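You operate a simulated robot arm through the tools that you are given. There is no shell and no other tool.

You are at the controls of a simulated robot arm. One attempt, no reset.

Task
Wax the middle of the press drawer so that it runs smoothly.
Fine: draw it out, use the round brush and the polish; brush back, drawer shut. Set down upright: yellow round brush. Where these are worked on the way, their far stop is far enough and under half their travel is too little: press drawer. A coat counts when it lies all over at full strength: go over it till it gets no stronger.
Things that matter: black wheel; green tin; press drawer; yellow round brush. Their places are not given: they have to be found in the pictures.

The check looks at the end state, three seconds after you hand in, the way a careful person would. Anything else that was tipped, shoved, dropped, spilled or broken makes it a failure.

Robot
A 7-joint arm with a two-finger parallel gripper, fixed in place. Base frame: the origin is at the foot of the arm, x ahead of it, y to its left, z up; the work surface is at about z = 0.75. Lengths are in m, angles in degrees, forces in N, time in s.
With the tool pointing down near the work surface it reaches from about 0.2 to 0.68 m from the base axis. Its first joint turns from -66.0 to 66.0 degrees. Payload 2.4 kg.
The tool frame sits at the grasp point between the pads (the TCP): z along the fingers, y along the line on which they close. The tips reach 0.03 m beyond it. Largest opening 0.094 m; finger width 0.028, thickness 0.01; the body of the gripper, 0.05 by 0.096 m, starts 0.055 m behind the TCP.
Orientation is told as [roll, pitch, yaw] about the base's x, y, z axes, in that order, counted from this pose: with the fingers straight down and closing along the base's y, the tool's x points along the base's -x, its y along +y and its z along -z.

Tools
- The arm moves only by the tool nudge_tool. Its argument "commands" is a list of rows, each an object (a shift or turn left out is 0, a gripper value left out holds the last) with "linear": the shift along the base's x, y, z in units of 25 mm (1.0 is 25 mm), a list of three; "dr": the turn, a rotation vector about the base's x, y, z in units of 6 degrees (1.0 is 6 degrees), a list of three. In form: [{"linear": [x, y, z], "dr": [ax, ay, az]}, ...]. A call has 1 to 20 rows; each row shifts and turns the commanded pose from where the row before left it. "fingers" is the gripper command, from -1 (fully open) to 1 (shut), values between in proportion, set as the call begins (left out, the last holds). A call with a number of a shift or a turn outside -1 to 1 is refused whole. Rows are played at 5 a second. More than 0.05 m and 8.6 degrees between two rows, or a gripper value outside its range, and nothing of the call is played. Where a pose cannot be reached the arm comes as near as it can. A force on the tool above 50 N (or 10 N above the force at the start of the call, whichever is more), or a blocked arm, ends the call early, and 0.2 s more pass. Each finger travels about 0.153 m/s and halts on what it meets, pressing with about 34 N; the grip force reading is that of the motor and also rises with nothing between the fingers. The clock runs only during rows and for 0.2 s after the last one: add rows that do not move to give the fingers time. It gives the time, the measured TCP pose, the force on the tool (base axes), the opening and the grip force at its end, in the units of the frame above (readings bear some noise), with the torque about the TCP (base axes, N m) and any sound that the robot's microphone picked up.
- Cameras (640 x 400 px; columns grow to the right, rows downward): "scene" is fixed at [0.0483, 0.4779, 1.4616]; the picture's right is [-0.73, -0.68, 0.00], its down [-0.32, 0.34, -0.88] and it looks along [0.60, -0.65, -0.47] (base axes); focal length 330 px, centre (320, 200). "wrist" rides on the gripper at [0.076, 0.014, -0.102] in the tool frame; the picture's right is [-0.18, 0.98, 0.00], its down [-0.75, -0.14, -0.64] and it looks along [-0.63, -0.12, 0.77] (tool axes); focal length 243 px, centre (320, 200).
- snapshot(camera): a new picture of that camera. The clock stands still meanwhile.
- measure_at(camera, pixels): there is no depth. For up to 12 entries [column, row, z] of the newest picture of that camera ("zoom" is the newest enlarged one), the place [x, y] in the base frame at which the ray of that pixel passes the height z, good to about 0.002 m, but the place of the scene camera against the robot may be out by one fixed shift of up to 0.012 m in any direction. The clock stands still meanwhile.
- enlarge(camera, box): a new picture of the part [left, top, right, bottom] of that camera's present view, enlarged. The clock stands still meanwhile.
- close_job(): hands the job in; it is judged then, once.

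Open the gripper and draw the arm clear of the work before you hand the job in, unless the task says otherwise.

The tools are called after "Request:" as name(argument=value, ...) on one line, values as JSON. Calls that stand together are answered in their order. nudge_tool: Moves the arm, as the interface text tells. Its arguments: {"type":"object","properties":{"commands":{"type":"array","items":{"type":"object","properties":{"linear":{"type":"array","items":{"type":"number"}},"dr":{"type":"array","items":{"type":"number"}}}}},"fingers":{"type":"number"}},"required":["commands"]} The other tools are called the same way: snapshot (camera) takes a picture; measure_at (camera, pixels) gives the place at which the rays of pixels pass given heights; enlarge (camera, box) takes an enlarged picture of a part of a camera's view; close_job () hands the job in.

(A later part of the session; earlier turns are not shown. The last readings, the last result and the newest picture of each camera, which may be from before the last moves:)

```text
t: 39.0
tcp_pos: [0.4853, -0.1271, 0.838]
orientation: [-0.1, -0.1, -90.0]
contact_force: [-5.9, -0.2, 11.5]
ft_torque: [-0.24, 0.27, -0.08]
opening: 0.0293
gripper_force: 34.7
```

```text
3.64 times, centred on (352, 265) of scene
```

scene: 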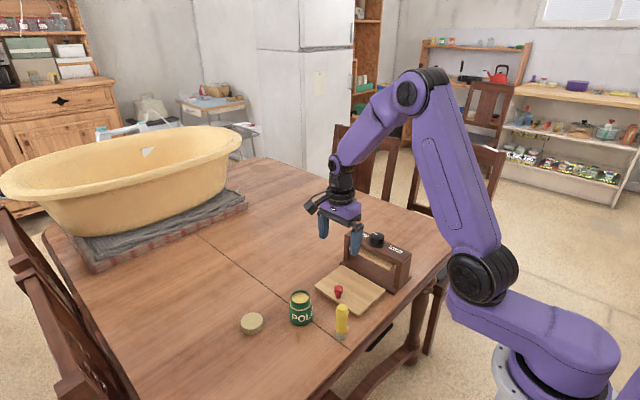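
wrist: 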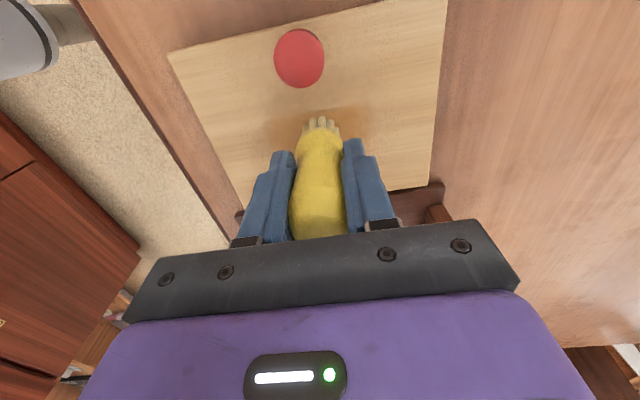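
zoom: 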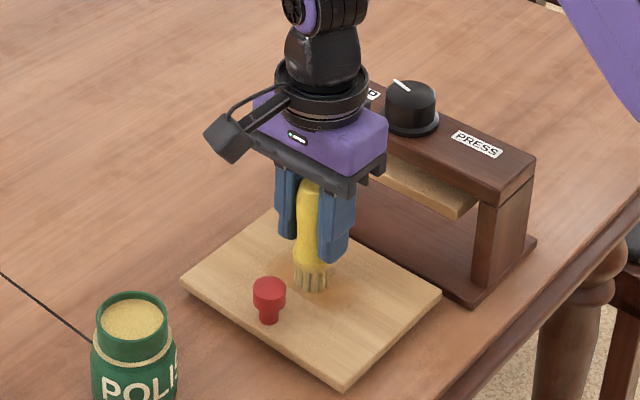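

An amber tint shows around the brush. I lift a little to see what the coated patch looks like.

Request:
nudge_tool(commands=[{"linear": [0, 0, 0.5]}, {"linear": [0, 0, 1]}, {"linear": [0, -0.6, 1]}, {"linear": [0, -0.4, 0]}, {}])

Request:
enlarge(camera="wrist", box=[180, 0, 440, 180])

Request:
enlarge(camera="scene", box=[310, 240, 406, 320])

```text
t: 40.2
tcp_pos: [0.4847, -0.1512, 0.8998]
orientation: [0.0, 0.0, -90.0]
contact_force: [0.0, 0.7, -0.5]
ft_torque: [0.02, -0.02, -0.01]
opening: 0.0291
gripper_force: 34.0
```

```text
2.22 times, centred on (310, 90) of wrist
```

zoom: 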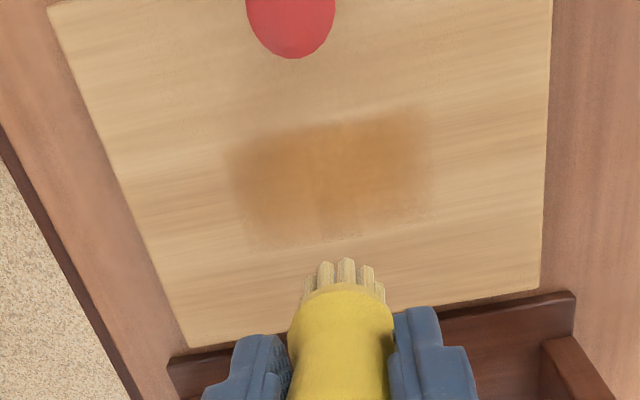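

```text
5.00 times, centred on (358, 280) of scene
```

zoom: 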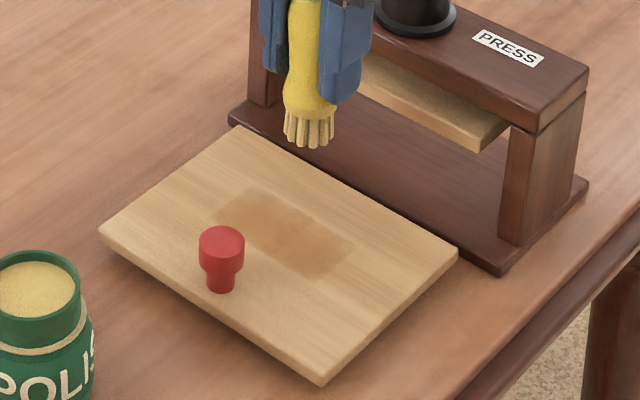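

A soft-edged patch has appeared. I measure its outline and the board corners in the last wrist zoom's frame.

Request:
enlarge(camera="wrist", box=[180, 0, 440, 180])

Request:
measure_at(camera="zoom", pixels=[[230, 150, 0.77], [425, 110, 0.77], [248, 240, 0.77], [430, 195, 0.77], [328, 125, 0.77], [335, 235, 0.77], [188, 347, 0.77], [540, 288, 0.77], [290, 58, 0.79], [325, 180, 0.77]])

```text
2.22 times, centred on (310, 90) of wrist
```

zoom: 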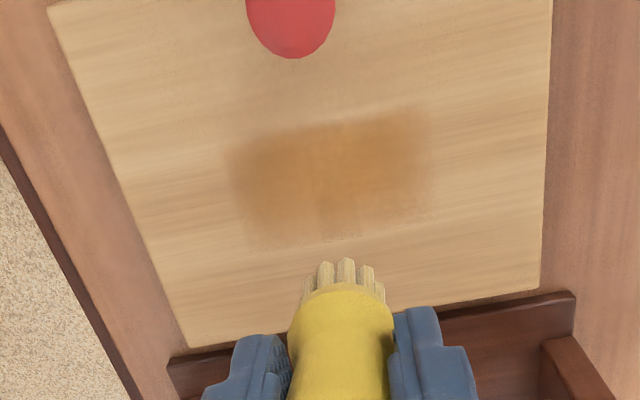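

```text
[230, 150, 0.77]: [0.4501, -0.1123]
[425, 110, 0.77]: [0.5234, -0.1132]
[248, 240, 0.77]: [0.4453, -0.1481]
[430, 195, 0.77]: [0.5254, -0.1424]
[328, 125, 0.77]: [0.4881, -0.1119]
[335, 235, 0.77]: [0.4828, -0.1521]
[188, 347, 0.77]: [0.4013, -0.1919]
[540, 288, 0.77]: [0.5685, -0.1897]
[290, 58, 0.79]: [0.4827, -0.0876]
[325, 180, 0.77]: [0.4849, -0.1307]
```

The patch runs x 0.450–0.524, y -0.112–-0.150. I now go over a wider stretch, x ±0.035, at y≈-0.123, to see how the coat grows.

Request:
nudge_tool(commands=[{"linear": [-1, 1, -1]}, {"linear": [-0.4, 0.16, -1]}, {"linear": [0, 0, -0.48]}, {"linear": [0.4, 0, 0]}, {"linear": [0.4, 0, 0]}, {"linear": [0.4, 0, 0]}, {"linear": [0.4, 0, 0]}, {"linear": [0.4, 0, 0]}, {"linear": [0.4, 0, 0]}, {"linear": [0.4, 0, 0]}, {"linear": [-0.4, 0, 0]}, {"linear": [-0.4, 0, 0]}, {"linear": [-0.4, 0, 0]}, {"linear": [-0.4, 0, 0]}, {"linear": [-0.4, 0, 0]}, {"linear": [-0.4, 0, 0]}, {"linear": [-0.4, 0, 0]}, {}])

Request:
nudge_tool(commands=[{"linear": [0, 0, 0.5]}, {"linear": [0.4, -0.16, 1]}, {"linear": [1, -1, 1]}, {}])

Request:
enlarge(camera="wrist", box=[180, 0, 440, 180])

Request:
enlarge(camera="scene", box=[310, 240, 406, 320])

```text
t: 44.0
tcp_pos: [0.4515, -0.1227, 0.8381]
orientation: [0.2, -0.1, -90.0]
contact_force: [3.7, -0.1, 10.7]
ft_torque: [-0.13, -0.23, 0.02]
opening: 0.0288
gripper_force: 33.8
```

```text
t: 45.0
tcp_pos: [0.4848, -0.1521, 0.9015]
orientation: [-0.1, 0.0, -90.0]
contact_force: [-0.2, 0.4, -0.5]
ft_torque: [0.02, -0.02, 0.0]
opening: 0.0293
gripper_force: 34.1
```

```text
2.22 times, centred on (310, 90) of wrist
```

zoom: 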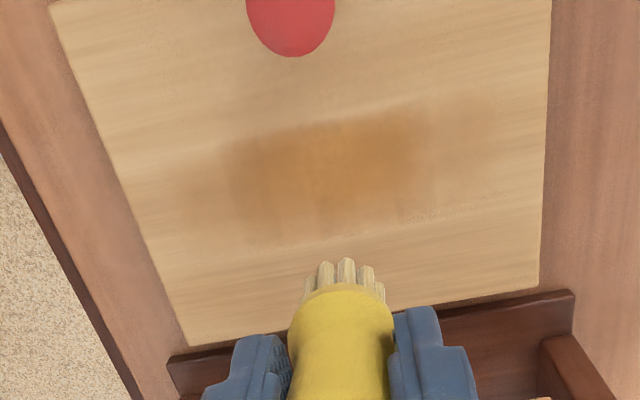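

```text
5.00 times, centred on (358, 280) of scene
```

zoom: 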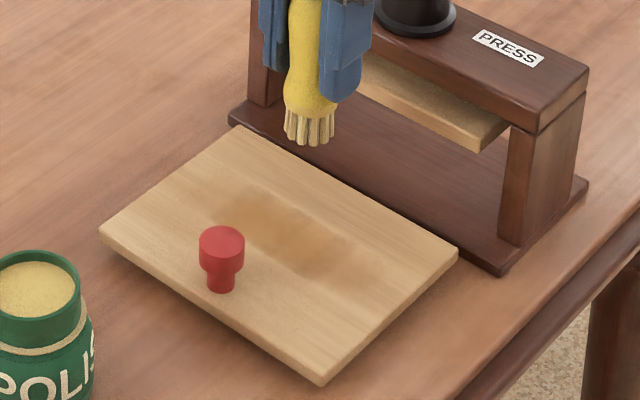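

The coat follows the brush, so I'll cover the whole middle. First I reload: back to the tin along a high path and dip again.

Request:
nudge_tool(commands=[{"linear": [0, 0, 1]}, {"linear": [0, 0, 1]}, {"linear": [0.1775, 0.96, 0]}, {"linear": [0.1775, 0.96, 0]}, {"linear": [0.1775, 0.96, 0]}, {"linear": [0.1775, 0.96, 0]}, {"linear": [0.1775, 0.96, 0]}, {"linear": [0.1775, 0.96, 0]}, {"linear": [0.1775, 0.96, 0]}, {"linear": [0.1775, 0.96, 0]}, {}, {"linear": [0, 0, -1]}, {"linear": [0, 0, -0.9]}, {}])

Request:
nudge_tool(commands=[{"linear": [0, 0, -0.3]}, {"linear": [0, 0, -0.15]}, {"linear": [0, 0, -0.12]}, {}, {}])

Request:
enlarge(camera="wrist", box=[240, 40, 400, 160])

```text
t: 48.0
tcp_pos: [0.5199, 0.04, 0.9034]
orientation: [0.0, 0.0, -90.0]
contact_force: [-0.9, -0.8, -0.6]
ft_torque: [0.01, 0.03, -0.01]
opening: 0.0288
gripper_force: 33.9
```

```text
t: 49.2
tcp_pos: [0.5211, 0.04, 0.8896]
orientation: [-0.1, -0.1, -90.1]
contact_force: [-0.1, -0.6, -1.3]
ft_torque: [-0.01, 0.01, 0.0]
opening: 0.0293
gripper_force: 34.3
```

```text
3.33 times, centred on (320, 100) of wrist
```

zoom: 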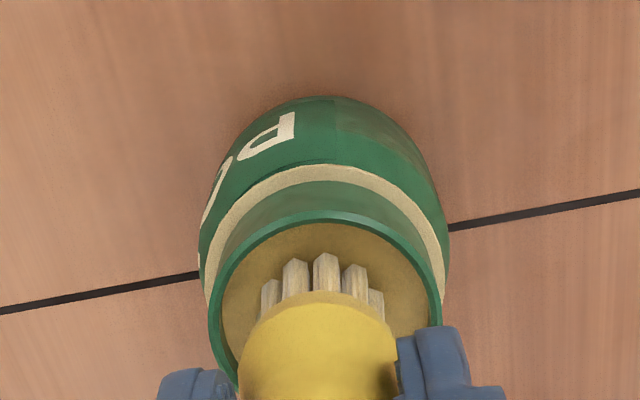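

Not touching yet (Fz ≈ 0); I lower 2–3 mm more in small steps.

Request:
nudge_tool(commands=[{"linear": [0, 0, -0.06]}, {"linear": [0, 0, -0.03]}, {}, {}])

Request:
enlarge(camera="wrist", box=[240, 40, 400, 160])

```text
t: 50.2
tcp_pos: [0.5202, 0.0402, 0.8876]
orientation: [0.1, 0.1, -90.0]
contact_force: [-5.7, 1.6, 22.8]
ft_torque: [0.12, 0.36, -0.03]
opening: 0.0291
gripper_force: 33.6
```

```text
3.33 times, centred on (320, 100) of wrist
```

zoom: 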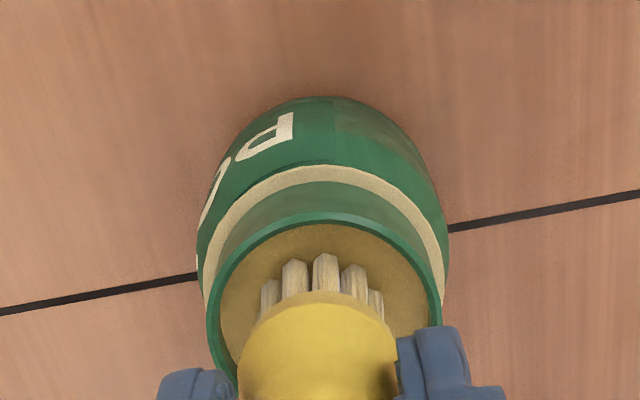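

Contact made at 22.8 N. I lift straight out and look at the bristles and the tin.

Request:
nudge_tool(commands=[{"linear": [0, 0, 0.2]}, {"linear": [0, 0, 0.4]}, {"linear": [0, 0, 1]}, {"linear": [0, 0, 0.96]}, {}])

Request:
enlarge(camera="wrist", box=[240, 40, 400, 160])

Request:
enlarge(camera="scene", box=[230, 220, 374, 330])

```text
t: 51.4
tcp_pos: [0.5219, 0.0387, 0.9509]
orientation: [0.0, 0.0, -90.1]
contact_force: [-0.1, 0.5, 0.0]
ft_torque: [0.02, -0.01, -0.01]
opening: 0.0289
gripper_force: 33.6
```

```text
3.33 times, centred on (320, 100) of wrist
```

zoom: 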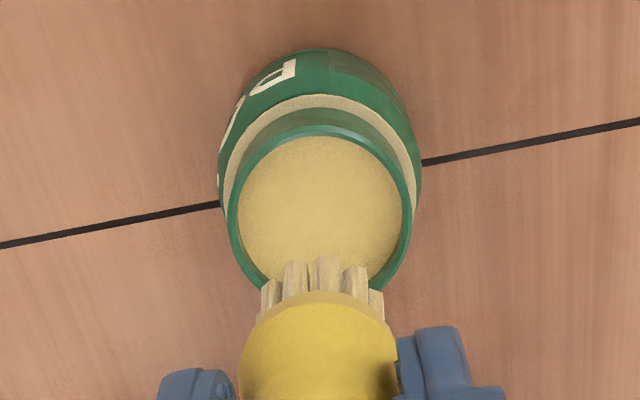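

```text
3.64 times, centred on (302, 275) of scene
```

zoom: 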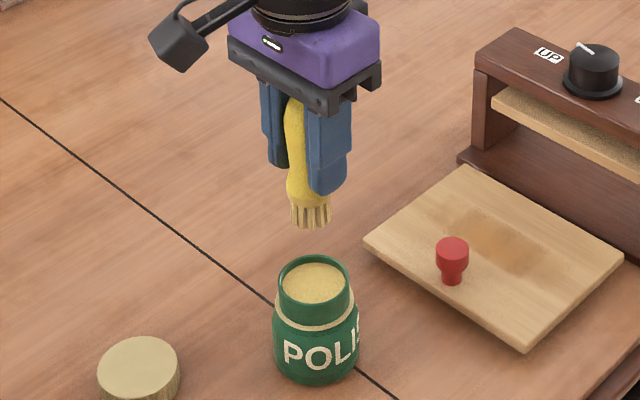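

Reloaded, tin in place. I carry the brush to (0.446,-0.124) and make a pass out and back at y=-0.124.

Request:
nudge_tool(commands=[{"linear": [-0.4314, -0.937, 0]}, {"linear": [-0.4314, -0.937, 0]}, {"linear": [-0.4314, -0.937, 0]}, {"linear": [-0.4314, -0.937, 0]}, {"linear": [-0.4314, -0.937, 0]}, {"linear": [-0.4314, -0.937, 0]}, {"linear": [-0.4314, -0.937, 0]}, {"linear": [0, 0, -1]}, {"linear": [0, 0, -1]}, {"linear": [0, 0, -1]}, {"linear": [0, 0, -1]}, {"linear": [0, 0, -0.3]}, {}])

Request:
nudge_tool(commands=[{"linear": [0, 0, -0.18]}, {"linear": [0.4, 0, 0]}, {"linear": [0.4, 0, 0]}, {"linear": [0.4, 0, 0]}, {"linear": [0.4, 0, 0]}, {"linear": [0.4, 0, 0]}, {"linear": [0.4, 0, 0]}, {"linear": [0.4, 0, 0]}, {"linear": [0.4, 0, 0]}, {"linear": [-0.4, 0, 0]}, {"linear": [-0.4, 0, 0]}, {"linear": [-0.4, 0, 0]}, {"linear": [-0.4, 0, 0]}, {"linear": [-0.4, 0, 0]}, {"linear": [-0.4, 0, 0]}, {"linear": [-0.4, 0, 0]}, {"linear": [-0.4, 0, 0]}])

Request:
snapshot(camera="wrist")

```text
t: 54.2
tcp_pos: [0.4454, -0.1247, 0.8433]
orientation: [0.0, 0.0, -90.0]
contact_force: [-0.2, 0.7, -1.1]
ft_torque: [0.04, 0.03, 0.0]
opening: 0.029
gripper_force: 34.1
```

```text
t: 57.8
tcp_pos: [0.445, -0.1253, 0.8388]
orientation: [0.0, 0.0, -90.0]
contact_force: [0.2, 0.5, -0.4]
ft_torque: [0.02, 0.0, 0.0]
opening: 0.0289
gripper_force: 34.6
```

```text
taken
```

wrist: 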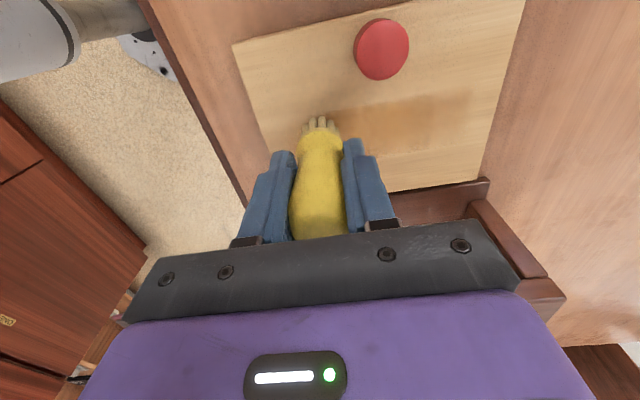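

Fz is near 0, so the brush hovered (it may have slid up a little in the grip while dipping). I lower 1 mm at a time till it touches.

Request:
nudge_tool(commands=[{"linear": [0, 0, -0.04]}, {}])

Request:
nudge_tool(commands=[{"linear": [0, 0, -0.04]}, {}])

```text
t: 58.4
tcp_pos: [0.4446, -0.1242, 0.8372]
orientation: [0.0, 0.0, -90.0]
contact_force: [-4.1, -0.5, 10.3]
ft_torque: [-0.18, 0.25, -0.07]
opening: 0.0289
gripper_force: 33.8
```

```text
t: 59.0
tcp_pos: [0.4447, -0.1239, 0.8368]
orientation: [0.0, 0.0, -90.0]
contact_force: [-4.2, -0.2, 12.5]
ft_torque: [-0.19, 0.27, -0.08]
opening: 0.0291
gripper_force: 34.1
```

Contact again at ~12 N. I make the passes at y=-0.124, then look.

Request:
nudge_tool(commands=[{"linear": [0.4, 0, 0]}, {"linear": [0.4, 0, 0]}, {"linear": [0.4, 0, 0]}, {"linear": [0.4, 0, 0]}, {"linear": [0.4, 0, 0]}, {"linear": [0.4, 0, 0]}, {"linear": [0.4, 0, 0]}, {"linear": [0.4, 0, 0]}, {"linear": [-0.4, 0, 0]}, {"linear": [-0.4, 0, 0]}, {"linear": [-0.4, 0, 0]}, {"linear": [-0.4, 0, 0]}, {"linear": [-0.4, 0, 0]}, {"linear": [-0.4, 0, 0]}, {"linear": [-0.4, 0, 0]}, {"linear": [-0.4, 0, 0]}])

Request:
snapshot(camera="wrist")

Request:
enlarge(camera="scene", box=[310, 220, 430, 320])

```text
t: 62.4
tcp_pos: [0.4448, -0.1253, 0.8376]
orientation: [0.1, 0.0, -90.0]
contact_force: [3.5, 1.6, 11.2]
ft_torque: [-0.12, -0.26, 0.05]
opening: 0.029
gripper_force: 34.0
```

```text
taken
```

wrist: 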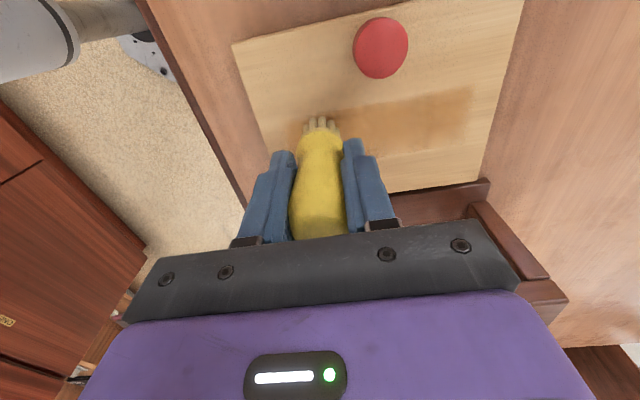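

```text
4.00 times, centred on (370, 270) of scene
```

zoom: 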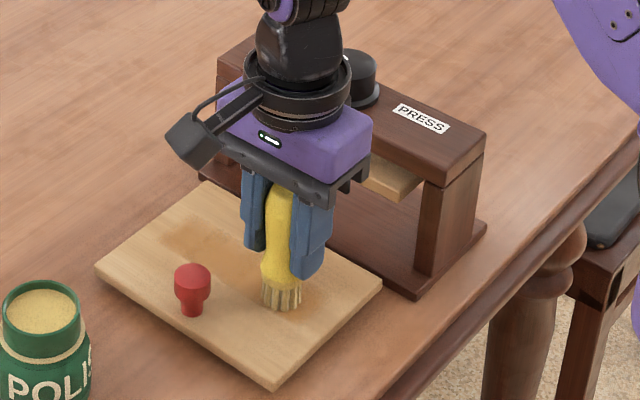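

Request:
measure_at(camera="wrist", pixels=[[470, 90, 0.77], [460, 140, 0.77], [380, 102, 0.77], [385, 158, 0.77], [340, 108, 0.77]])

Request:
enlarge(camera="wrist", box=[260, 60, 500, 200])

```text
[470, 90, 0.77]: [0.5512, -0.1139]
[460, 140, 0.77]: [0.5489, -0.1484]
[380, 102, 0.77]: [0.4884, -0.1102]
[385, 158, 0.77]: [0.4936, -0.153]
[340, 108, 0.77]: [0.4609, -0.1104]
```

```text
2.67 times, centred on (380, 130) of wrist
```

zoom: 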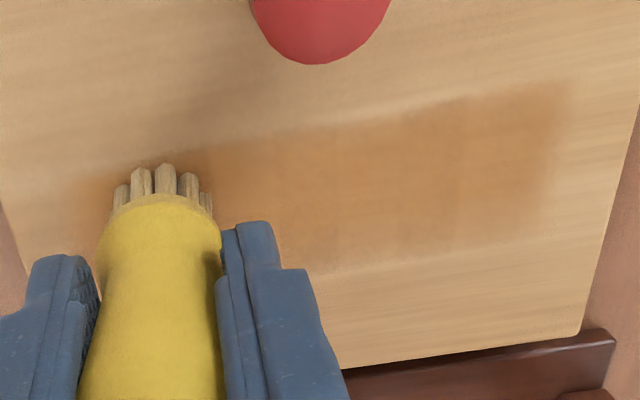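

The coat runs y -0.110 to -0.150. I shift (lifted) to y≈-0.108 and make passes there to extend it toward the knob side.

Request:
nudge_tool(commands=[{"linear": [0, 0, 0.2]}, {"linear": [0, 0.64, 0]}, {"linear": [0, 0, -0.2]}, {"linear": [0.4, 0, 0]}, {"linear": [0.4, 0, 0]}, {"linear": [0.4, 0, 0]}, {"linear": [0.4, 0, 0]}, {"linear": [0.4, 0, 0]}, {"linear": [0.4, 0, 0]}, {"linear": [0.4, 0, 0]}, {"linear": [0.4, 0, 0]}, {"linear": [-0.4, 0, 0]}, {"linear": [-0.4, 0, 0]}, {"linear": [-0.4, 0, 0]}, {"linear": [-0.4, 0, 0]}, {"linear": [-0.4, 0, 0]}, {"linear": [-0.4, 0, 0]}, {"linear": [-0.4, 0, 0]}, {"linear": [-0.4, 0, 0]}])

Request:
enlarge(camera="wrist", box=[230, 60, 500, 220])

```text
t: 66.4
tcp_pos: [0.4439, -0.1088, 0.8372]
orientation: [0.1, 0.0, -90.0]
contact_force: [3.3, 1.0, 9.0]
ft_torque: [-0.14, -0.23, 0.05]
opening: 0.0294
gripper_force: 34.6
```

```text
2.37 times, centred on (365, 140) of wrist
```

zoom: 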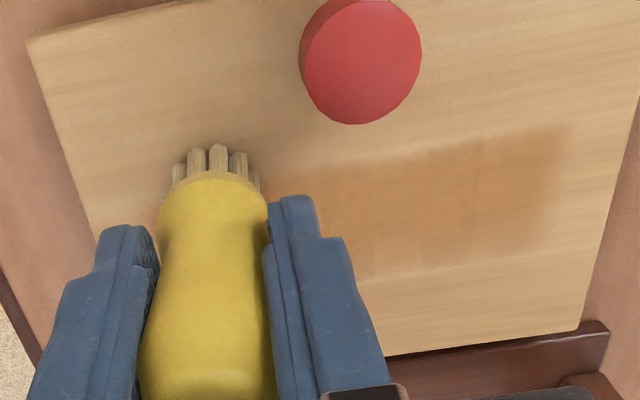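

The patch's knob-side edge stayed at y≈-0.110, so the area that takes wax ends there. I lift and look at the whole.

Request:
nudge_tool(commands=[{"linear": [0, 0, 0.5]}, {"linear": [0.6, 0, 1]}, {"linear": [1, -0.8, 1]}, {"linear": [0, -0.96, 0.06]}, {}])

Request:
enlarge(camera="wrist", box=[180, 0, 440, 180])

Request:
enlarge(camera="scene", box=[310, 240, 406, 320])

```text
t: 67.6
tcp_pos: [0.4863, -0.153, 0.8993]
orientation: [-0.1, 0.0, -90.0]
contact_force: [-0.2, 1.1, -1.1]
ft_torque: [0.02, -0.03, 0.03]
opening: 0.0291
gripper_force: 34.0
```

```text
2.22 times, centred on (310, 90) of wrist
```

zoom: 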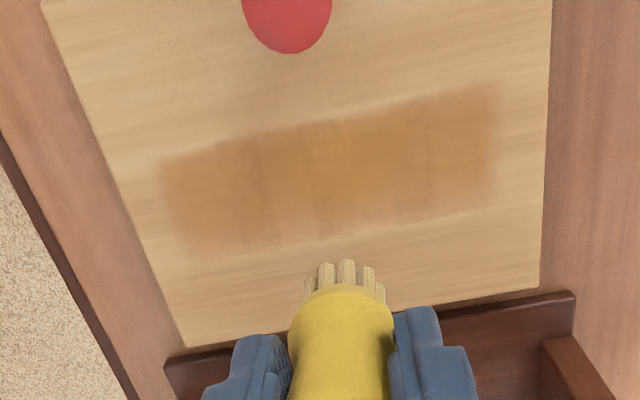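

```text
5.00 times, centred on (358, 280) of scene
```

zoom: 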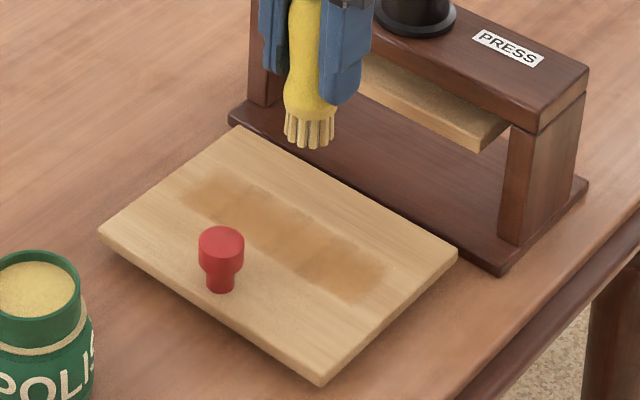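

Request:
measure_at(camera="zoom", pixels=[[162, 165, 0.77], [180, 250, 0.77], [498, 88, 0.77], [492, 205, 0.77], [330, 122, 0.77], [340, 235, 0.77]])

Request:
measure_at(camera="scene", pixels=[[358, 280, 0.77]])

```text
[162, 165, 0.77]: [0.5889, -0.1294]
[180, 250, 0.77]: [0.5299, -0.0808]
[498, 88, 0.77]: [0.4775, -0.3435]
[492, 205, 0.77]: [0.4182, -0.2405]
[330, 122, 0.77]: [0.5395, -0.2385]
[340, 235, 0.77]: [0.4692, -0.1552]
```

```text
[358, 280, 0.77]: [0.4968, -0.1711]
```

The zoom frame was the scene one; I take the wrist zoom again and measure in it.

Request:
enlarge(camera="wrist", box=[200, 20, 424, 160])

Request:
measure_at(camera="zoom", pixels=[[165, 158, 0.77], [185, 260, 0.77], [550, 70, 0.77], [545, 205, 0.77], [355, 115, 0.77], [360, 245, 0.77]])

```text
2.86 times, centred on (312, 90) of wrist
```

zoom: 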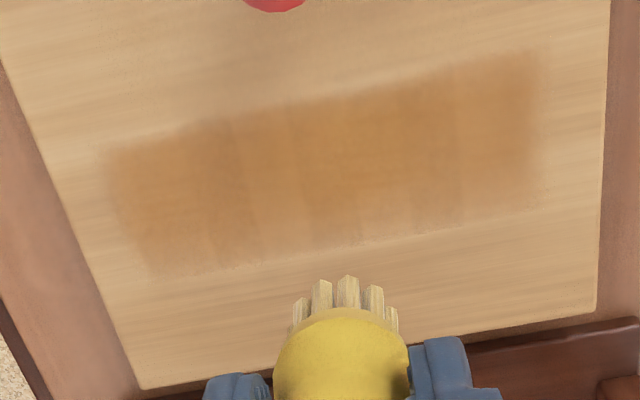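

```text
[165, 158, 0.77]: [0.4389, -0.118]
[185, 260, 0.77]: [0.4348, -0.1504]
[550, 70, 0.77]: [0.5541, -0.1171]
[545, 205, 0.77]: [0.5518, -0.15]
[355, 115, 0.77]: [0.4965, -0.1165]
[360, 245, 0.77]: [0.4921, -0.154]
```

The area that takes wax is about x 0.42–0.55, y -0.112–-0.152, with visible columns of unequal strength; the bristles are pale again. I reload at the tin.

Request:
nudge_tool(commands=[{"linear": [0, 0, 1]}, {"linear": [0, 0, 1]}, {"linear": [0.1775, 0.96, 0]}, {"linear": [0.1775, 0.96, 0]}, {"linear": [0.1775, 0.96, 0]}, {"linear": [0.1775, 0.96, 0]}, {"linear": [0.1775, 0.96, 0]}, {"linear": [0.1775, 0.96, 0]}, {"linear": [0.1775, 0.96, 0]}, {"linear": [0.1775, 0.96, 0]}, {}, {"linear": [0, 0, -1]}, {"linear": [0, 0, -0.9]}, {"linear": [0, 0, -0.3]}, {"linear": [0, 0, -0.25]}, {"linear": [0, 0, -0.06]}, {}])

Request:
nudge_tool(commands=[{"linear": [0, 0, -0.05]}, {}, {}])

Request:
enlarge(camera="wrist", box=[240, 40, 400, 160])

```text
t: 71.2
tcp_pos: [0.5193, 0.0399, 0.8877]
orientation: [0.0, 0.0, -90.0]
contact_force: [0.1, -0.3, -0.7]
ft_torque: [0.01, 0.03, 0.01]
opening: 0.0289
gripper_force: 33.9
```

```text
t: 72.0
tcp_pos: [0.5196, 0.0407, 0.8867]
orientation: [0.0, 0.0, -90.0]
contact_force: [-5.2, -1.5, 20.0]
ft_torque: [-0.13, 0.33, 0.02]
opening: 0.029
gripper_force: 34.6
```

```text
3.33 times, centred on (320, 100) of wrist
```

zoom: 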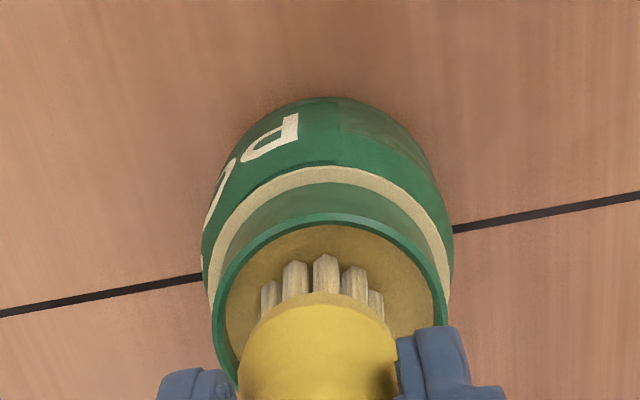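

Contact at 20 N. I lift out and carry the brush to (0.434,-0.128), lowering to touch the board.

Request:
nudge_tool(commands=[{"linear": [0, 0, 0.2]}, {"linear": [0, 0, 0.4]}, {"linear": [0, 0, 1]}, {"linear": [0, 0, 0.96]}, {"linear": [-0.5, -0.96, 0]}, {"linear": [-0.5, -0.96, 0]}, {"linear": [-0.5, -0.96, 0]}, {"linear": [-0.5, -0.96, 0]}, {"linear": [-0.5, -0.96, 0]}, {"linear": [-0.5, -0.96, 0]}, {"linear": [-0.5, -0.96, 0]}, {"linear": [0, 0, -1]}, {"linear": [0, 0, -1]}, {"linear": [0, 0, -1]}, {"linear": [0, 0, -1]}, {"linear": [0, 0, -0.36]}, {"linear": [0, 0, -0.15]}, {}])

Request:
nudge_tool(commands=[{"linear": [0, 0, -0.05]}, {}])

```text
t: 75.8
tcp_pos: [0.4324, -0.1288, 0.8381]
orientation: [0.0, 0.1, -90.1]
contact_force: [-2.0, 0.5, 5.7]
ft_torque: [0.02, 0.13, 0.0]
opening: 0.0287
gripper_force: 33.8
```

```text
t: 76.4
tcp_pos: [0.4332, -0.1298, 0.8359]
orientation: [0.0, -0.1, -90.0]
contact_force: [-3.3, 0.6, 12.1]
ft_torque: [-0.18, 0.23, -0.05]
opening: 0.029
gripper_force: 33.9
```

Contact 12 N. Two full passes x 0.434–0.538 at y=-0.128.

Request:
nudge_tool(commands=[{"linear": [0.416, 0, 0]}, {"linear": [0.416, 0, 0]}, {"linear": [0.416, 0, 0]}, {"linear": [0.416, 0, 0]}, {"linear": [0.416, 0, 0]}, {"linear": [0.416, 0, 0]}, {"linear": [0.416, 0, 0]}, {"linear": [0.416, 0, 0]}, {"linear": [0.416, 0, 0]}, {"linear": [0.416, 0, 0]}, {"linear": [-0.416, 0, 0]}, {"linear": [-0.416, 0, 0]}, {"linear": [-0.416, 0, 0]}, {"linear": [-0.416, 0, 0]}, {"linear": [-0.416, 0, 0]}, {"linear": [-0.416, 0, 0]}, {"linear": [-0.416, 0, 0]}, {"linear": [-0.416, 0, 0]}, {"linear": [-0.416, 0, 0]}, {"linear": [-0.416, 0, 0]}])

Request:
nudge_tool(commands=[{"linear": [0, 0, 0.2]}, {"linear": [0, -0.36, 0]}, {"linear": [0, 0, -0.2]}, {"linear": [0.52, 0, 0]}, {"linear": [0.52, 0, 0]}, {"linear": [0.52, 0, 0]}, {"linear": [0.52, 0, 0]}, {"linear": [0.52, 0, 0]}, {"linear": [0.52, 0, 0]}, {"linear": [0.52, 0, 0]}, {"linear": [0.52, 0, 0]}, {"linear": [-0.52, 0, 0]}, {"linear": [-0.52, 0, 0]}, {"linear": [-0.52, 0, 0]}, {"linear": [-0.52, 0, 0]}, {"linear": [-0.52, 0, 0]}, {"linear": [-0.52, 0, 0]}, {"linear": [-0.52, 0, 0]}, {"linear": [-0.52, 0, 0]}])

Request:
nudge_tool(commands=[{"linear": [0, 0, 0.56]}, {"linear": [0.7, -0.6, 1]}, {"linear": [0.7, 0, 1]}, {"linear": [0.68, 0, 0]}, {}])

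Request:
enlarge(camera="wrist", box=[200, 20, 424, 160])

Request:
enlarge(camera="scene", box=[310, 240, 406, 320])

```text
t: 80.6
tcp_pos: [0.4333, -0.1279, 0.8361]
orientation: [0.0, 0.0, -90.0]
contact_force: [5.2, 0.7, 11.7]
ft_torque: [-0.12, -0.32, 0.05]
opening: 0.0289
gripper_force: 34.5
```

```text
t: 84.6
tcp_pos: [0.4322, -0.1356, 0.836]
orientation: [-0.1, 0.0, -90.0]
contact_force: [4.6, 1.2, 14.1]
ft_torque: [-0.16, -0.29, 0.08]
opening: 0.0289
gripper_force: 34.6
```

```text
t: 85.8
tcp_pos: [0.4857, -0.1504, 0.9009]
orientation: [-0.2, 0.1, -90.0]
contact_force: [-0.8, -0.1, -0.2]
ft_torque: [0.02, 0.03, -0.01]
opening: 0.0289
gripper_force: 34.3
```

```text
2.86 times, centred on (312, 90) of wrist
```

zoom: 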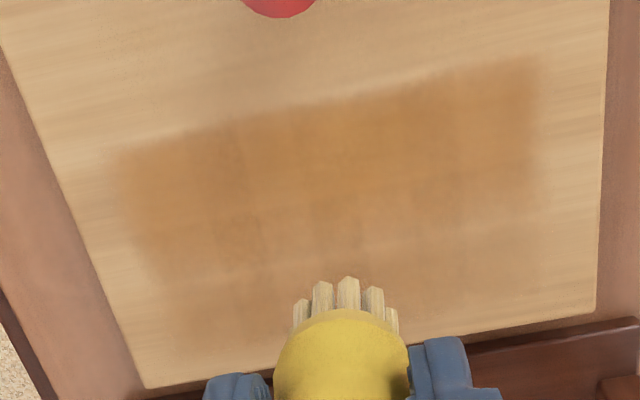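

```text
5.00 times, centred on (358, 280) of scene
```

zoom: 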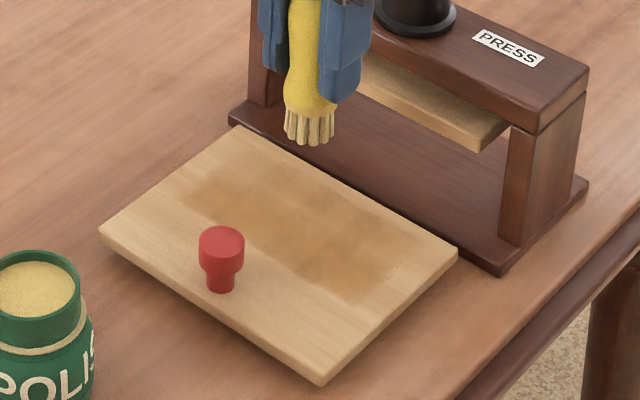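

The coat now also reaches further back. I measure its present outline.

Request:
enlarge(camera="wrist", box=[200, 20, 424, 160])

Request:
measure_at(camera="zoom", pixels=[[118, 152, 0.77], [172, 345, 0.77], [540, 60, 0.77], [545, 285, 0.77], [330, 100, 0.77], [250, 350, 0.77], [160, 270, 0.77], [430, 235, 0.77], [145, 385, 0.77], [595, 312, 0.77]])

```text
2.86 times, centred on (312, 90) of wrist
```

zoom: 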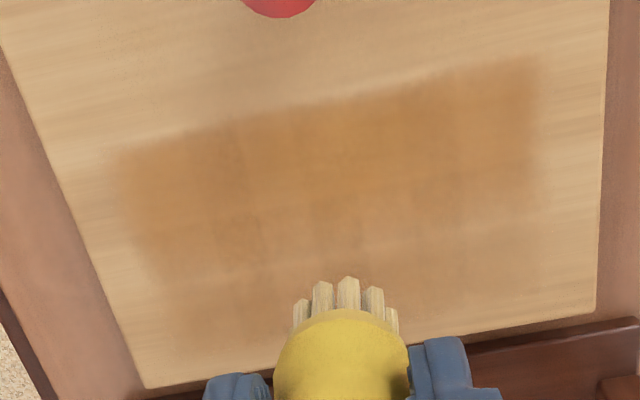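

```text
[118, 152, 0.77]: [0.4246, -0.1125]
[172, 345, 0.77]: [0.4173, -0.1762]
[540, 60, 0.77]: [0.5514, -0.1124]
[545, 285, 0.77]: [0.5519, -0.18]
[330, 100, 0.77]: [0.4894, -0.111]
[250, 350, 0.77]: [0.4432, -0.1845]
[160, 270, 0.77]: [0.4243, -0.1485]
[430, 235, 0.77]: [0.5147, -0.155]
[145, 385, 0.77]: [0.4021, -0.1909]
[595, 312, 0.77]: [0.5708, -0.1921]
```

The area runs x 0.422–0.552, y -0.112 to about -0.187. I reload again to work the back half.

Request:
nudge_tool(commands=[{"linear": [0, 0, 1]}, {"linear": [0, 0, 1]}, {"linear": [0.1775, 0.96, 0]}, {"linear": [0.1775, 0.96, 0]}, {"linear": [0.1775, 0.96, 0]}, {"linear": [0.1775, 0.96, 0]}, {"linear": [0.1775, 0.96, 0]}, {"linear": [0.1775, 0.96, 0]}, {"linear": [0.1775, 0.96, 0]}, {"linear": [0.1775, 0.96, 0]}, {}, {"linear": [0, 0, -1]}, {"linear": [0, 0, -0.9]}, {"linear": [0, 0, -0.3]}, {"linear": [0, 0, -0.25]}, {"linear": [0, 0, -0.06]}, {"linear": [0, 0, -0.05]}, {}, {}])

Request:
enlarge(camera="wrist", box=[240, 40, 400, 160])

```text
t: 89.8
tcp_pos: [0.5198, 0.0401, 0.8871]
orientation: [0.0, -0.1, -89.9]
contact_force: [0.2, 0.6, 0.5]
ft_torque: [-0.02, -0.01, -0.01]
opening: 0.0289
gripper_force: 33.9
```

```text
3.33 times, centred on (320, 100) of wrist
```

zoom: 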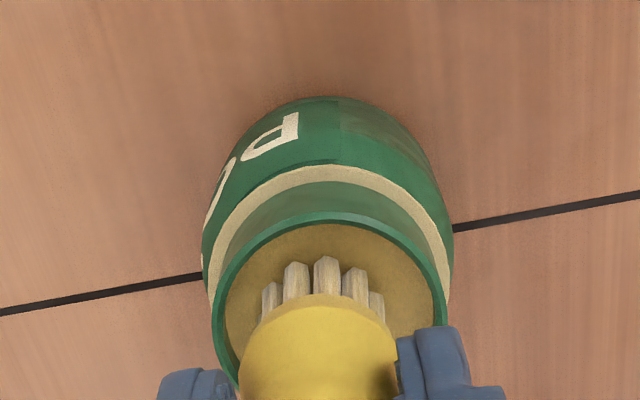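

No contact yet; a bit lower.

Request:
nudge_tool(commands=[{"linear": [0, 0, -0.05]}, {}, {}])

```text
t: 90.6
tcp_pos: [0.5204, 0.0399, 0.8862]
orientation: [0.1, 0.1, -90.0]
contact_force: [-5.0, -1.5, 24.1]
ft_torque: [-0.1, 0.35, -0.03]
opening: 0.0292
gripper_force: 34.0
```

Loaded (24 N). Back to the board, to (0.434,-0.146), lowering to contact.

Request:
nudge_tool(commands=[{"linear": [0, 0, 0.2]}, {"linear": [0, 0, 0.41]}, {"linear": [0, 0, 1]}, {"linear": [0, 0, 1]}, {"linear": [-0.4375, -0.93, 0]}, {"linear": [-0.4375, -0.93, 0]}, {"linear": [-0.4375, -0.93, 0]}, {"linear": [-0.4375, -0.93, 0]}, {"linear": [-0.4375, -0.93, 0]}, {"linear": [-0.4375, -0.93, 0]}, {"linear": [-0.4375, -0.93, 0]}, {"linear": [-0.4375, -0.93, 0]}, {"linear": [0, 0, -1]}, {"linear": [0, 0, -1]}, {"linear": [0, 0, -1]}, {"linear": [0, 0, -1]}, {"linear": [0, 0, -0.38]}, {"linear": [0, 0, -0.16]}, {}])

Request:
nudge_tool(commands=[{"linear": [0, 0, -0.04]}, {}])

```text
t: 94.6
tcp_pos: [0.4311, -0.1454, 0.8382]
orientation: [0.0, 0.1, -90.0]
contact_force: [-0.5, 0.0, 0.0]
ft_torque: [0.02, 0.03, -0.02]
opening: 0.0292
gripper_force: 34.2
```

```text
t: 95.2
tcp_pos: [0.4311, -0.1464, 0.8376]
orientation: [0.0, -0.1, -90.1]
contact_force: [-3.3, 0.4, 16.0]
ft_torque: [-0.15, 0.21, -0.04]
opening: 0.0288
gripper_force: 34.3
```

Contact 16 N. Passes at y=-0.146, then at -0.160.

Request:
nudge_tool(commands=[{"linear": [0.416, 0, 0.01]}, {"linear": [0.416, 0, 0]}, {"linear": [0.416, 0, 0]}, {"linear": [0.416, 0, 0]}, {"linear": [0.416, 0, 0]}, {"linear": [0.416, 0, 0]}, {"linear": [0.416, 0, 0]}, {"linear": [0.416, 0, 0]}, {"linear": [0.416, 0, 0]}, {"linear": [0.416, 0, 0]}, {"linear": [-0.416, 0, 0]}, {"linear": [-0.416, 0, 0]}, {"linear": [-0.416, 0, 0]}, {"linear": [-0.416, 0, 0]}, {"linear": [-0.416, 0, 0]}, {"linear": [-0.416, 0, 0]}, {"linear": [-0.416, 0, 0]}, {"linear": [-0.416, 0, 0]}, {"linear": [-0.416, 0, 0]}, {"linear": [-0.416, 0, 0]}])

Request:
nudge_tool(commands=[{"linear": [0, 0, 0.2]}, {"linear": [0, -0.56, 0]}, {"linear": [0, 0, -0.2]}, {"linear": [0.52, 0, 0]}, {"linear": [0.52, 0, 0]}, {"linear": [0.52, 0, 0]}, {"linear": [0.52, 0, 0]}, {"linear": [0.52, 0, 0]}, {"linear": [0.52, 0, 0]}, {"linear": [0.52, 0, 0]}, {"linear": [0.52, 0, 0]}, {"linear": [-0.52, 0, 0]}, {"linear": [-0.52, 0, 0]}, {"linear": [-0.52, 0, 0]}, {"linear": [-0.52, 0, 0]}, {"linear": [-0.52, 0, 0]}, {"linear": [-0.52, 0, 0]}, {"linear": [-0.52, 0, 0]}, {"linear": [-0.52, 0, 0]}])

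Request:
nudge_tool(commands=[{"linear": [0, 0, 0.57]}, {"linear": [0.7, 0, 1]}, {"linear": [0.7, 0, 1]}, {"linear": [0.68, 0.32, 0]}, {}])

Request:
enlarge(camera="wrist", box=[200, 20, 424, 160])

Request:
enlarge(camera="scene", box=[310, 240, 406, 320])

```text
t: 99.4
tcp_pos: [0.4321, -0.1453, 0.8359]
orientation: [0.0, 0.0, -90.1]
contact_force: [5.6, 0.2, 16.3]
ft_torque: [-0.26, -0.36, 0.06]
opening: 0.029
gripper_force: 33.7
```

```text
t: 103.4
tcp_pos: [0.4326, -0.1576, 0.8358]
orientation: [0.1, 0.1, -90.0]
contact_force: [5.8, -0.5, 15.8]
ft_torque: [0.01, -0.32, -0.01]
opening: 0.029
gripper_force: 33.9
```

```text
t: 104.6
tcp_pos: [0.4853, -0.1518, 0.8994]
orientation: [0.0, 0.0, -90.0]
contact_force: [-0.3, 0.4, -0.3]
ft_torque: [0.0, 0.0, 0.01]
opening: 0.0292
gripper_force: 34.1
```

```text
2.86 times, centred on (312, 90) of wrist
```

zoom: 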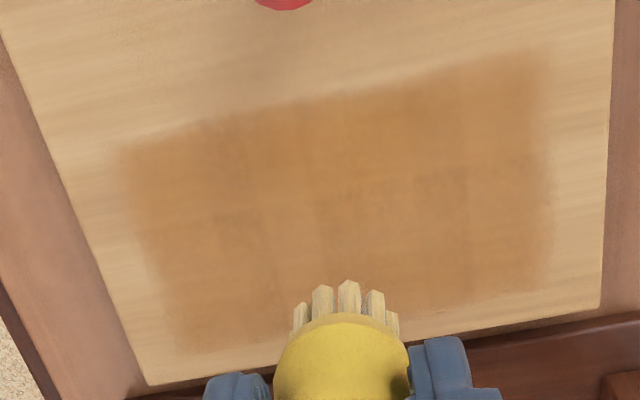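

```text
5.00 times, centred on (358, 280) of scene
```

zoom: 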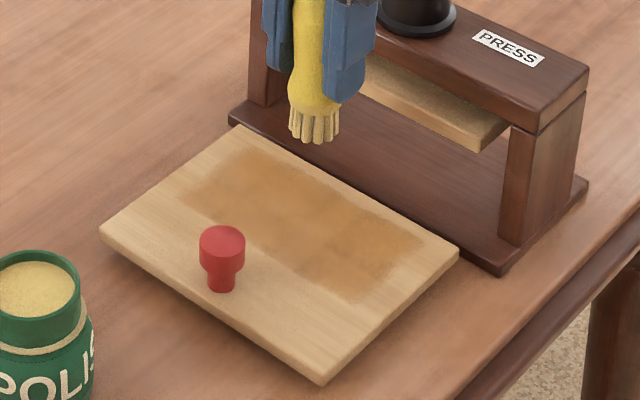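

The patch is now nearly even, y -0.112 to -0.187. I reload and go over it all again to see whether it still gets stronger.

Request:
nudge_tool(commands=[{"linear": [0, 0, 1]}, {"linear": [0, 0, 1]}, {"linear": [0.1775, 0.96, 0]}, {"linear": [0.1775, 0.96, 0]}, {"linear": [0.1775, 0.96, 0]}, {"linear": [0.1775, 0.96, 0]}, {"linear": [0.1775, 0.96, 0]}, {"linear": [0.1775, 0.96, 0]}, {"linear": [0.1775, 0.96, 0]}, {"linear": [0.1775, 0.96, 0]}, {}, {"linear": [0, 0, -1]}, {"linear": [0, 0, -0.9]}, {"linear": [0, 0, -0.3]}, {"linear": [0, 0, -0.25]}, {"linear": [0, 0, -0.1]}, {"linear": [0, 0, -0.03]}, {}, {}])

Request:
nudge_tool(commands=[{"linear": [0, 0, -0.03]}, {}, {}])

```text
t: 108.6
tcp_pos: [0.5204, 0.0401, 0.8859]
orientation: [0.0, 0.1, -90.0]
contact_force: [0.2, -0.6, -1.0]
ft_torque: [-0.03, -0.04, 0.01]
opening: 0.0292
gripper_force: 34.0
```

```text
t: 109.4
tcp_pos: [0.5202, 0.0409, 0.8861]
orientation: [0.0, 0.0, -90.0]
contact_force: [-1.7, -0.8, 6.0]
ft_torque: [0.02, 0.1, 0.02]
opening: 0.0288
gripper_force: 33.7
```

Light contact (6 N) with the polish. I go back to (0.434,-0.124) and lower to contact.

Request:
nudge_tool(commands=[{"linear": [0, 0, 0.2]}, {"linear": [0, 0, 0.41]}, {"linear": [0, 0, 1]}, {"linear": [0, 0, 1]}, {"linear": [-0.5, -0.937, 0]}, {"linear": [-0.5, -0.937, 0]}, {"linear": [-0.5, -0.937, 0]}, {"linear": [-0.5, -0.937, 0]}, {"linear": [-0.5, -0.937, 0]}, {"linear": [-0.5, -0.937, 0]}, {"linear": [-0.5, -0.937, 0]}, {"linear": [0, 0, -1]}, {"linear": [0, 0, -1]}, {"linear": [0, 0, -1]}, {"linear": [0, 0, -1]}, {"linear": [0, 0, -0.38]}, {"linear": [0, 0, -0.19]}, {}])

Request:
nudge_tool(commands=[{"linear": [0, 0, -0.03]}, {}])

```text
t: 113.2
tcp_pos: [0.433, -0.1242, 0.8359]
orientation: [0.0, 0.0, -90.1]
contact_force: [-2.0, 0.0, 8.1]
ft_torque: [0.1, 0.15, 0.0]
opening: 0.0291
gripper_force: 33.8
```

```text
t: 113.8
tcp_pos: [0.4328, -0.1228, 0.8361]
orientation: [0.0, -0.1, -90.0]
contact_force: [-2.2, -0.3, 9.9]
ft_torque: [-0.15, 0.14, -0.05]
opening: 0.0292
gripper_force: 34.3
```

Passes at y=-0.124, -0.138, -0.152 and -0.166 in turn.

Request:
nudge_tool(commands=[{"linear": [0.52, 0, 0]}, {"linear": [0.52, 0, 0]}, {"linear": [0.52, 0, 0]}, {"linear": [0.52, 0, 0]}, {"linear": [0.52, 0, 0]}, {"linear": [0.52, 0, 0]}, {"linear": [0.52, 0, 0]}, {"linear": [0.52, 0, 0]}, {"linear": [-0.52, 0, 0]}, {"linear": [-0.52, 0, 0]}, {"linear": [-0.52, 0, 0]}, {"linear": [-0.52, 0, 0]}, {"linear": [-0.52, 0, 0]}, {"linear": [-0.52, 0, 0]}, {"linear": [-0.52, 0, 0]}, {"linear": [-0.52, 0, 0]}])

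Request:
nudge_tool(commands=[{"linear": [0, 0, 0.2]}, {"linear": [0, -0.56, 0]}, {"linear": [0, 0, -0.2]}, {"linear": [0.52, 0, 0]}, {"linear": [0.52, 0, 0]}, {"linear": [0.52, 0, 0]}, {"linear": [0.52, 0, 0]}, {"linear": [0.52, 0, 0]}, {"linear": [0.52, 0, 0]}, {"linear": [0.52, 0, 0]}, {"linear": [0.52, 0, 0]}, {"linear": [-0.52, 0, 0]}, {"linear": [-0.52, 0, 0]}, {"linear": [-0.52, 0, 0]}, {"linear": [-0.52, 0, 0]}, {"linear": [-0.52, 0, 0]}, {"linear": [-0.52, 0, 0]}, {"linear": [-0.52, 0, 0]}, {"linear": [-0.52, 0, 0]}])

Request:
nudge_tool(commands=[{"linear": [0, 0, 0.2]}, {"linear": [0, -0.56, 0]}, {"linear": [0, 0, -0.2]}, {"linear": [0.52, 0, 0]}, {"linear": [0.52, 0, 0]}, {"linear": [0.52, 0, 0]}, {"linear": [0.52, 0, 0]}, {"linear": [0.52, 0, 0]}, {"linear": [0.52, 0, 0]}, {"linear": [0.52, 0, 0]}, {"linear": [0.52, 0, 0]}, {"linear": [-0.52, 0, 0]}, {"linear": [-0.52, 0, 0]}, {"linear": [-0.52, 0, 0]}, {"linear": [-0.52, 0, 0]}, {"linear": [-0.52, 0, 0]}, {"linear": [-0.52, 0, 0]}, {"linear": [-0.52, 0, 0]}, {"linear": [-0.52, 0, 0]}])

Request:
nudge_tool(commands=[{"linear": [0, 0, 0.2]}, {"linear": [0, -0.56, 0]}, {"linear": [0, 0, -0.2]}, {"linear": [0.52, 0, 0]}, {"linear": [0.52, 0, 0]}, {"linear": [0.52, 0, 0]}, {"linear": [0.52, 0, 0]}, {"linear": [0.52, 0, 0]}, {"linear": [0.52, 0, 0]}, {"linear": [0.52, 0, 0]}, {"linear": [0.52, 0, 0]}, {"linear": [-0.52, 0, 0]}, {"linear": [-0.52, 0, 0]}, {"linear": [-0.52, 0, 0]}, {"linear": [-0.52, 0, 0]}, {"linear": [-0.52, 0, 0]}, {"linear": [-0.52, 0, 0]}, {"linear": [-0.52, 0, 0]}, {"linear": [-0.52, 0, 0]}])

Request:
nudge_tool(commands=[{"linear": [0, 0, 0.6]}, {"linear": [0.7, 0, 1]}, {"linear": [0.7, 0, 1]}, {"linear": [0.68, 0.56, 0]}, {}])

Request:
enlarge(camera="wrist", box=[200, 20, 424, 160])

Request:
enlarge(camera="scene", box=[310, 240, 406, 320])

```text
t: 117.2
tcp_pos: [0.4316, -0.123, 0.8355]
orientation: [0.1, 0.0, -90.0]
contact_force: [3.1, 0.5, 11.8]
ft_torque: [-0.12, -0.27, 0.05]
opening: 0.0291
gripper_force: 34.3
```

```text
t: 121.2
tcp_pos: [0.4327, -0.1358, 0.8361]
orientation: [0.0, 0.0, -89.9]
contact_force: [4.5, 1.4, 12.6]
ft_torque: [-0.09, -0.25, 0.03]
opening: 0.0292
gripper_force: 34.5
```

```text
t: 125.2
tcp_pos: [0.4322, -0.1512, 0.8355]
orientation: [0.1, -0.2, -90.1]
contact_force: [8.8, 0.8, 20.6]
ft_torque: [-0.3, -0.46, 0.09]
opening: 0.029
gripper_force: 33.9
```

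```text
t: 129.2
tcp_pos: [0.4337, -0.1659, 0.8355]
orientation: [0.0, -0.1, -90.0]
contact_force: [8.4, 0.2, 20.4]
ft_torque: [-0.01, -0.42, 0.02]
opening: 0.0289
gripper_force: 34.0
```

```text
t: 130.4
tcp_pos: [0.482, -0.152, 0.8999]
orientation: [-0.1, 0.0, -90.1]
contact_force: [0.2, -0.4, -0.5]
ft_torque: [-0.01, -0.01, -0.02]
opening: 0.0289
gripper_force: 34.1
```

```text
2.86 times, centred on (312, 90) of wrist
```

zoom: 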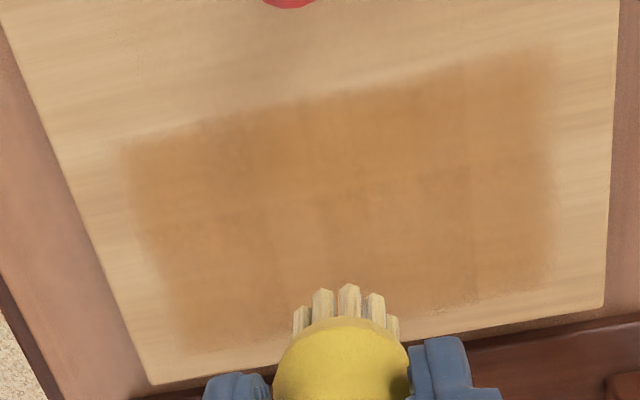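

```text
5.00 times, centred on (358, 280) of scene
```

zoom: 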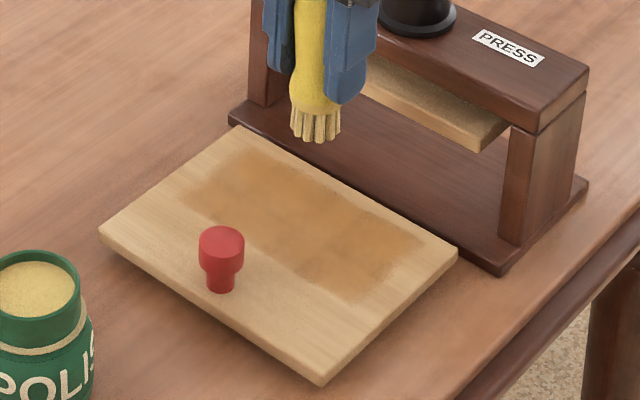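

The patch looks even; I do one more full round with a fresh load to see whether it still deepens.

Request:
nudge_tool(commands=[{"linear": [0, 0, 1]}, {"linear": [0, 0, 1]}, {"linear": [0.1775, 0.96, 0]}, {"linear": [0.1775, 0.96, 0]}, {"linear": [0.1775, 0.96, 0]}, {"linear": [0.1775, 0.96, 0]}, {"linear": [0.1775, 0.96, 0]}, {"linear": [0.1775, 0.96, 0]}, {"linear": [0.1775, 0.96, 0]}, {"linear": [0.1775, 0.96, 0]}, {}, {"linear": [0, 0, -1]}, {"linear": [0, 0, -0.9]}, {"linear": [0, 0, -0.3]}, {"linear": [0, 0, -0.25]}, {"linear": [0, 0, -0.1]}, {"linear": [0, 0, -0.06]}, {}, {}])

Request:
nudge_tool(commands=[{"linear": [0, 0, -0.03]}, {}, {}])

```text
t: 134.4
tcp_pos: [0.5198, 0.0412, 0.8844]
orientation: [0.0, 0.0, -89.9]
contact_force: [-0.1, 0.0, -1.3]
ft_torque: [0.02, 0.0, 0.0]
opening: 0.0291
gripper_force: 34.1
```

```text
t: 135.2
tcp_pos: [0.519, 0.0406, 0.8852]
orientation: [0.0, 0.0, -90.0]
contact_force: [-1.3, -1.6, 5.7]
ft_torque: [-0.03, 0.08, 0.01]
opening: 0.0293
gripper_force: 34.5
```

Contact 6 N; back to the board at (0.434,-0.122) and lower to contact.

Request:
nudge_tool(commands=[{"linear": [0, 0, 0.2]}, {"linear": [0, 0, 0.44]}, {"linear": [0, 0, 1]}, {"linear": [0, 0, 1]}, {"linear": [-0.5, -0.926, 0]}, {"linear": [-0.5, -0.926, 0]}, {"linear": [-0.5, -0.926, 0]}, {"linear": [-0.5, -0.926, 0]}, {"linear": [-0.5, -0.926, 0]}, {"linear": [-0.5, -0.926, 0]}, {"linear": [-0.5, -0.926, 0]}, {"linear": [0, 0, -1]}, {"linear": [0, 0, -1]}, {"linear": [0, 0, -1]}, {"linear": [0, 0, -1]}, {"linear": [0, 0, -0.38]}, {"linear": [0, 0, -0.24]}, {}])

```text
t: 139.0
tcp_pos: [0.432, -0.1221, 0.8345]
orientation: [0.2, -0.1, -90.0]
contact_force: [-0.3, 0.5, 8.9]
ft_torque: [-0.01, 0.11, 0.01]
opening: 0.0288
gripper_force: 33.8
```

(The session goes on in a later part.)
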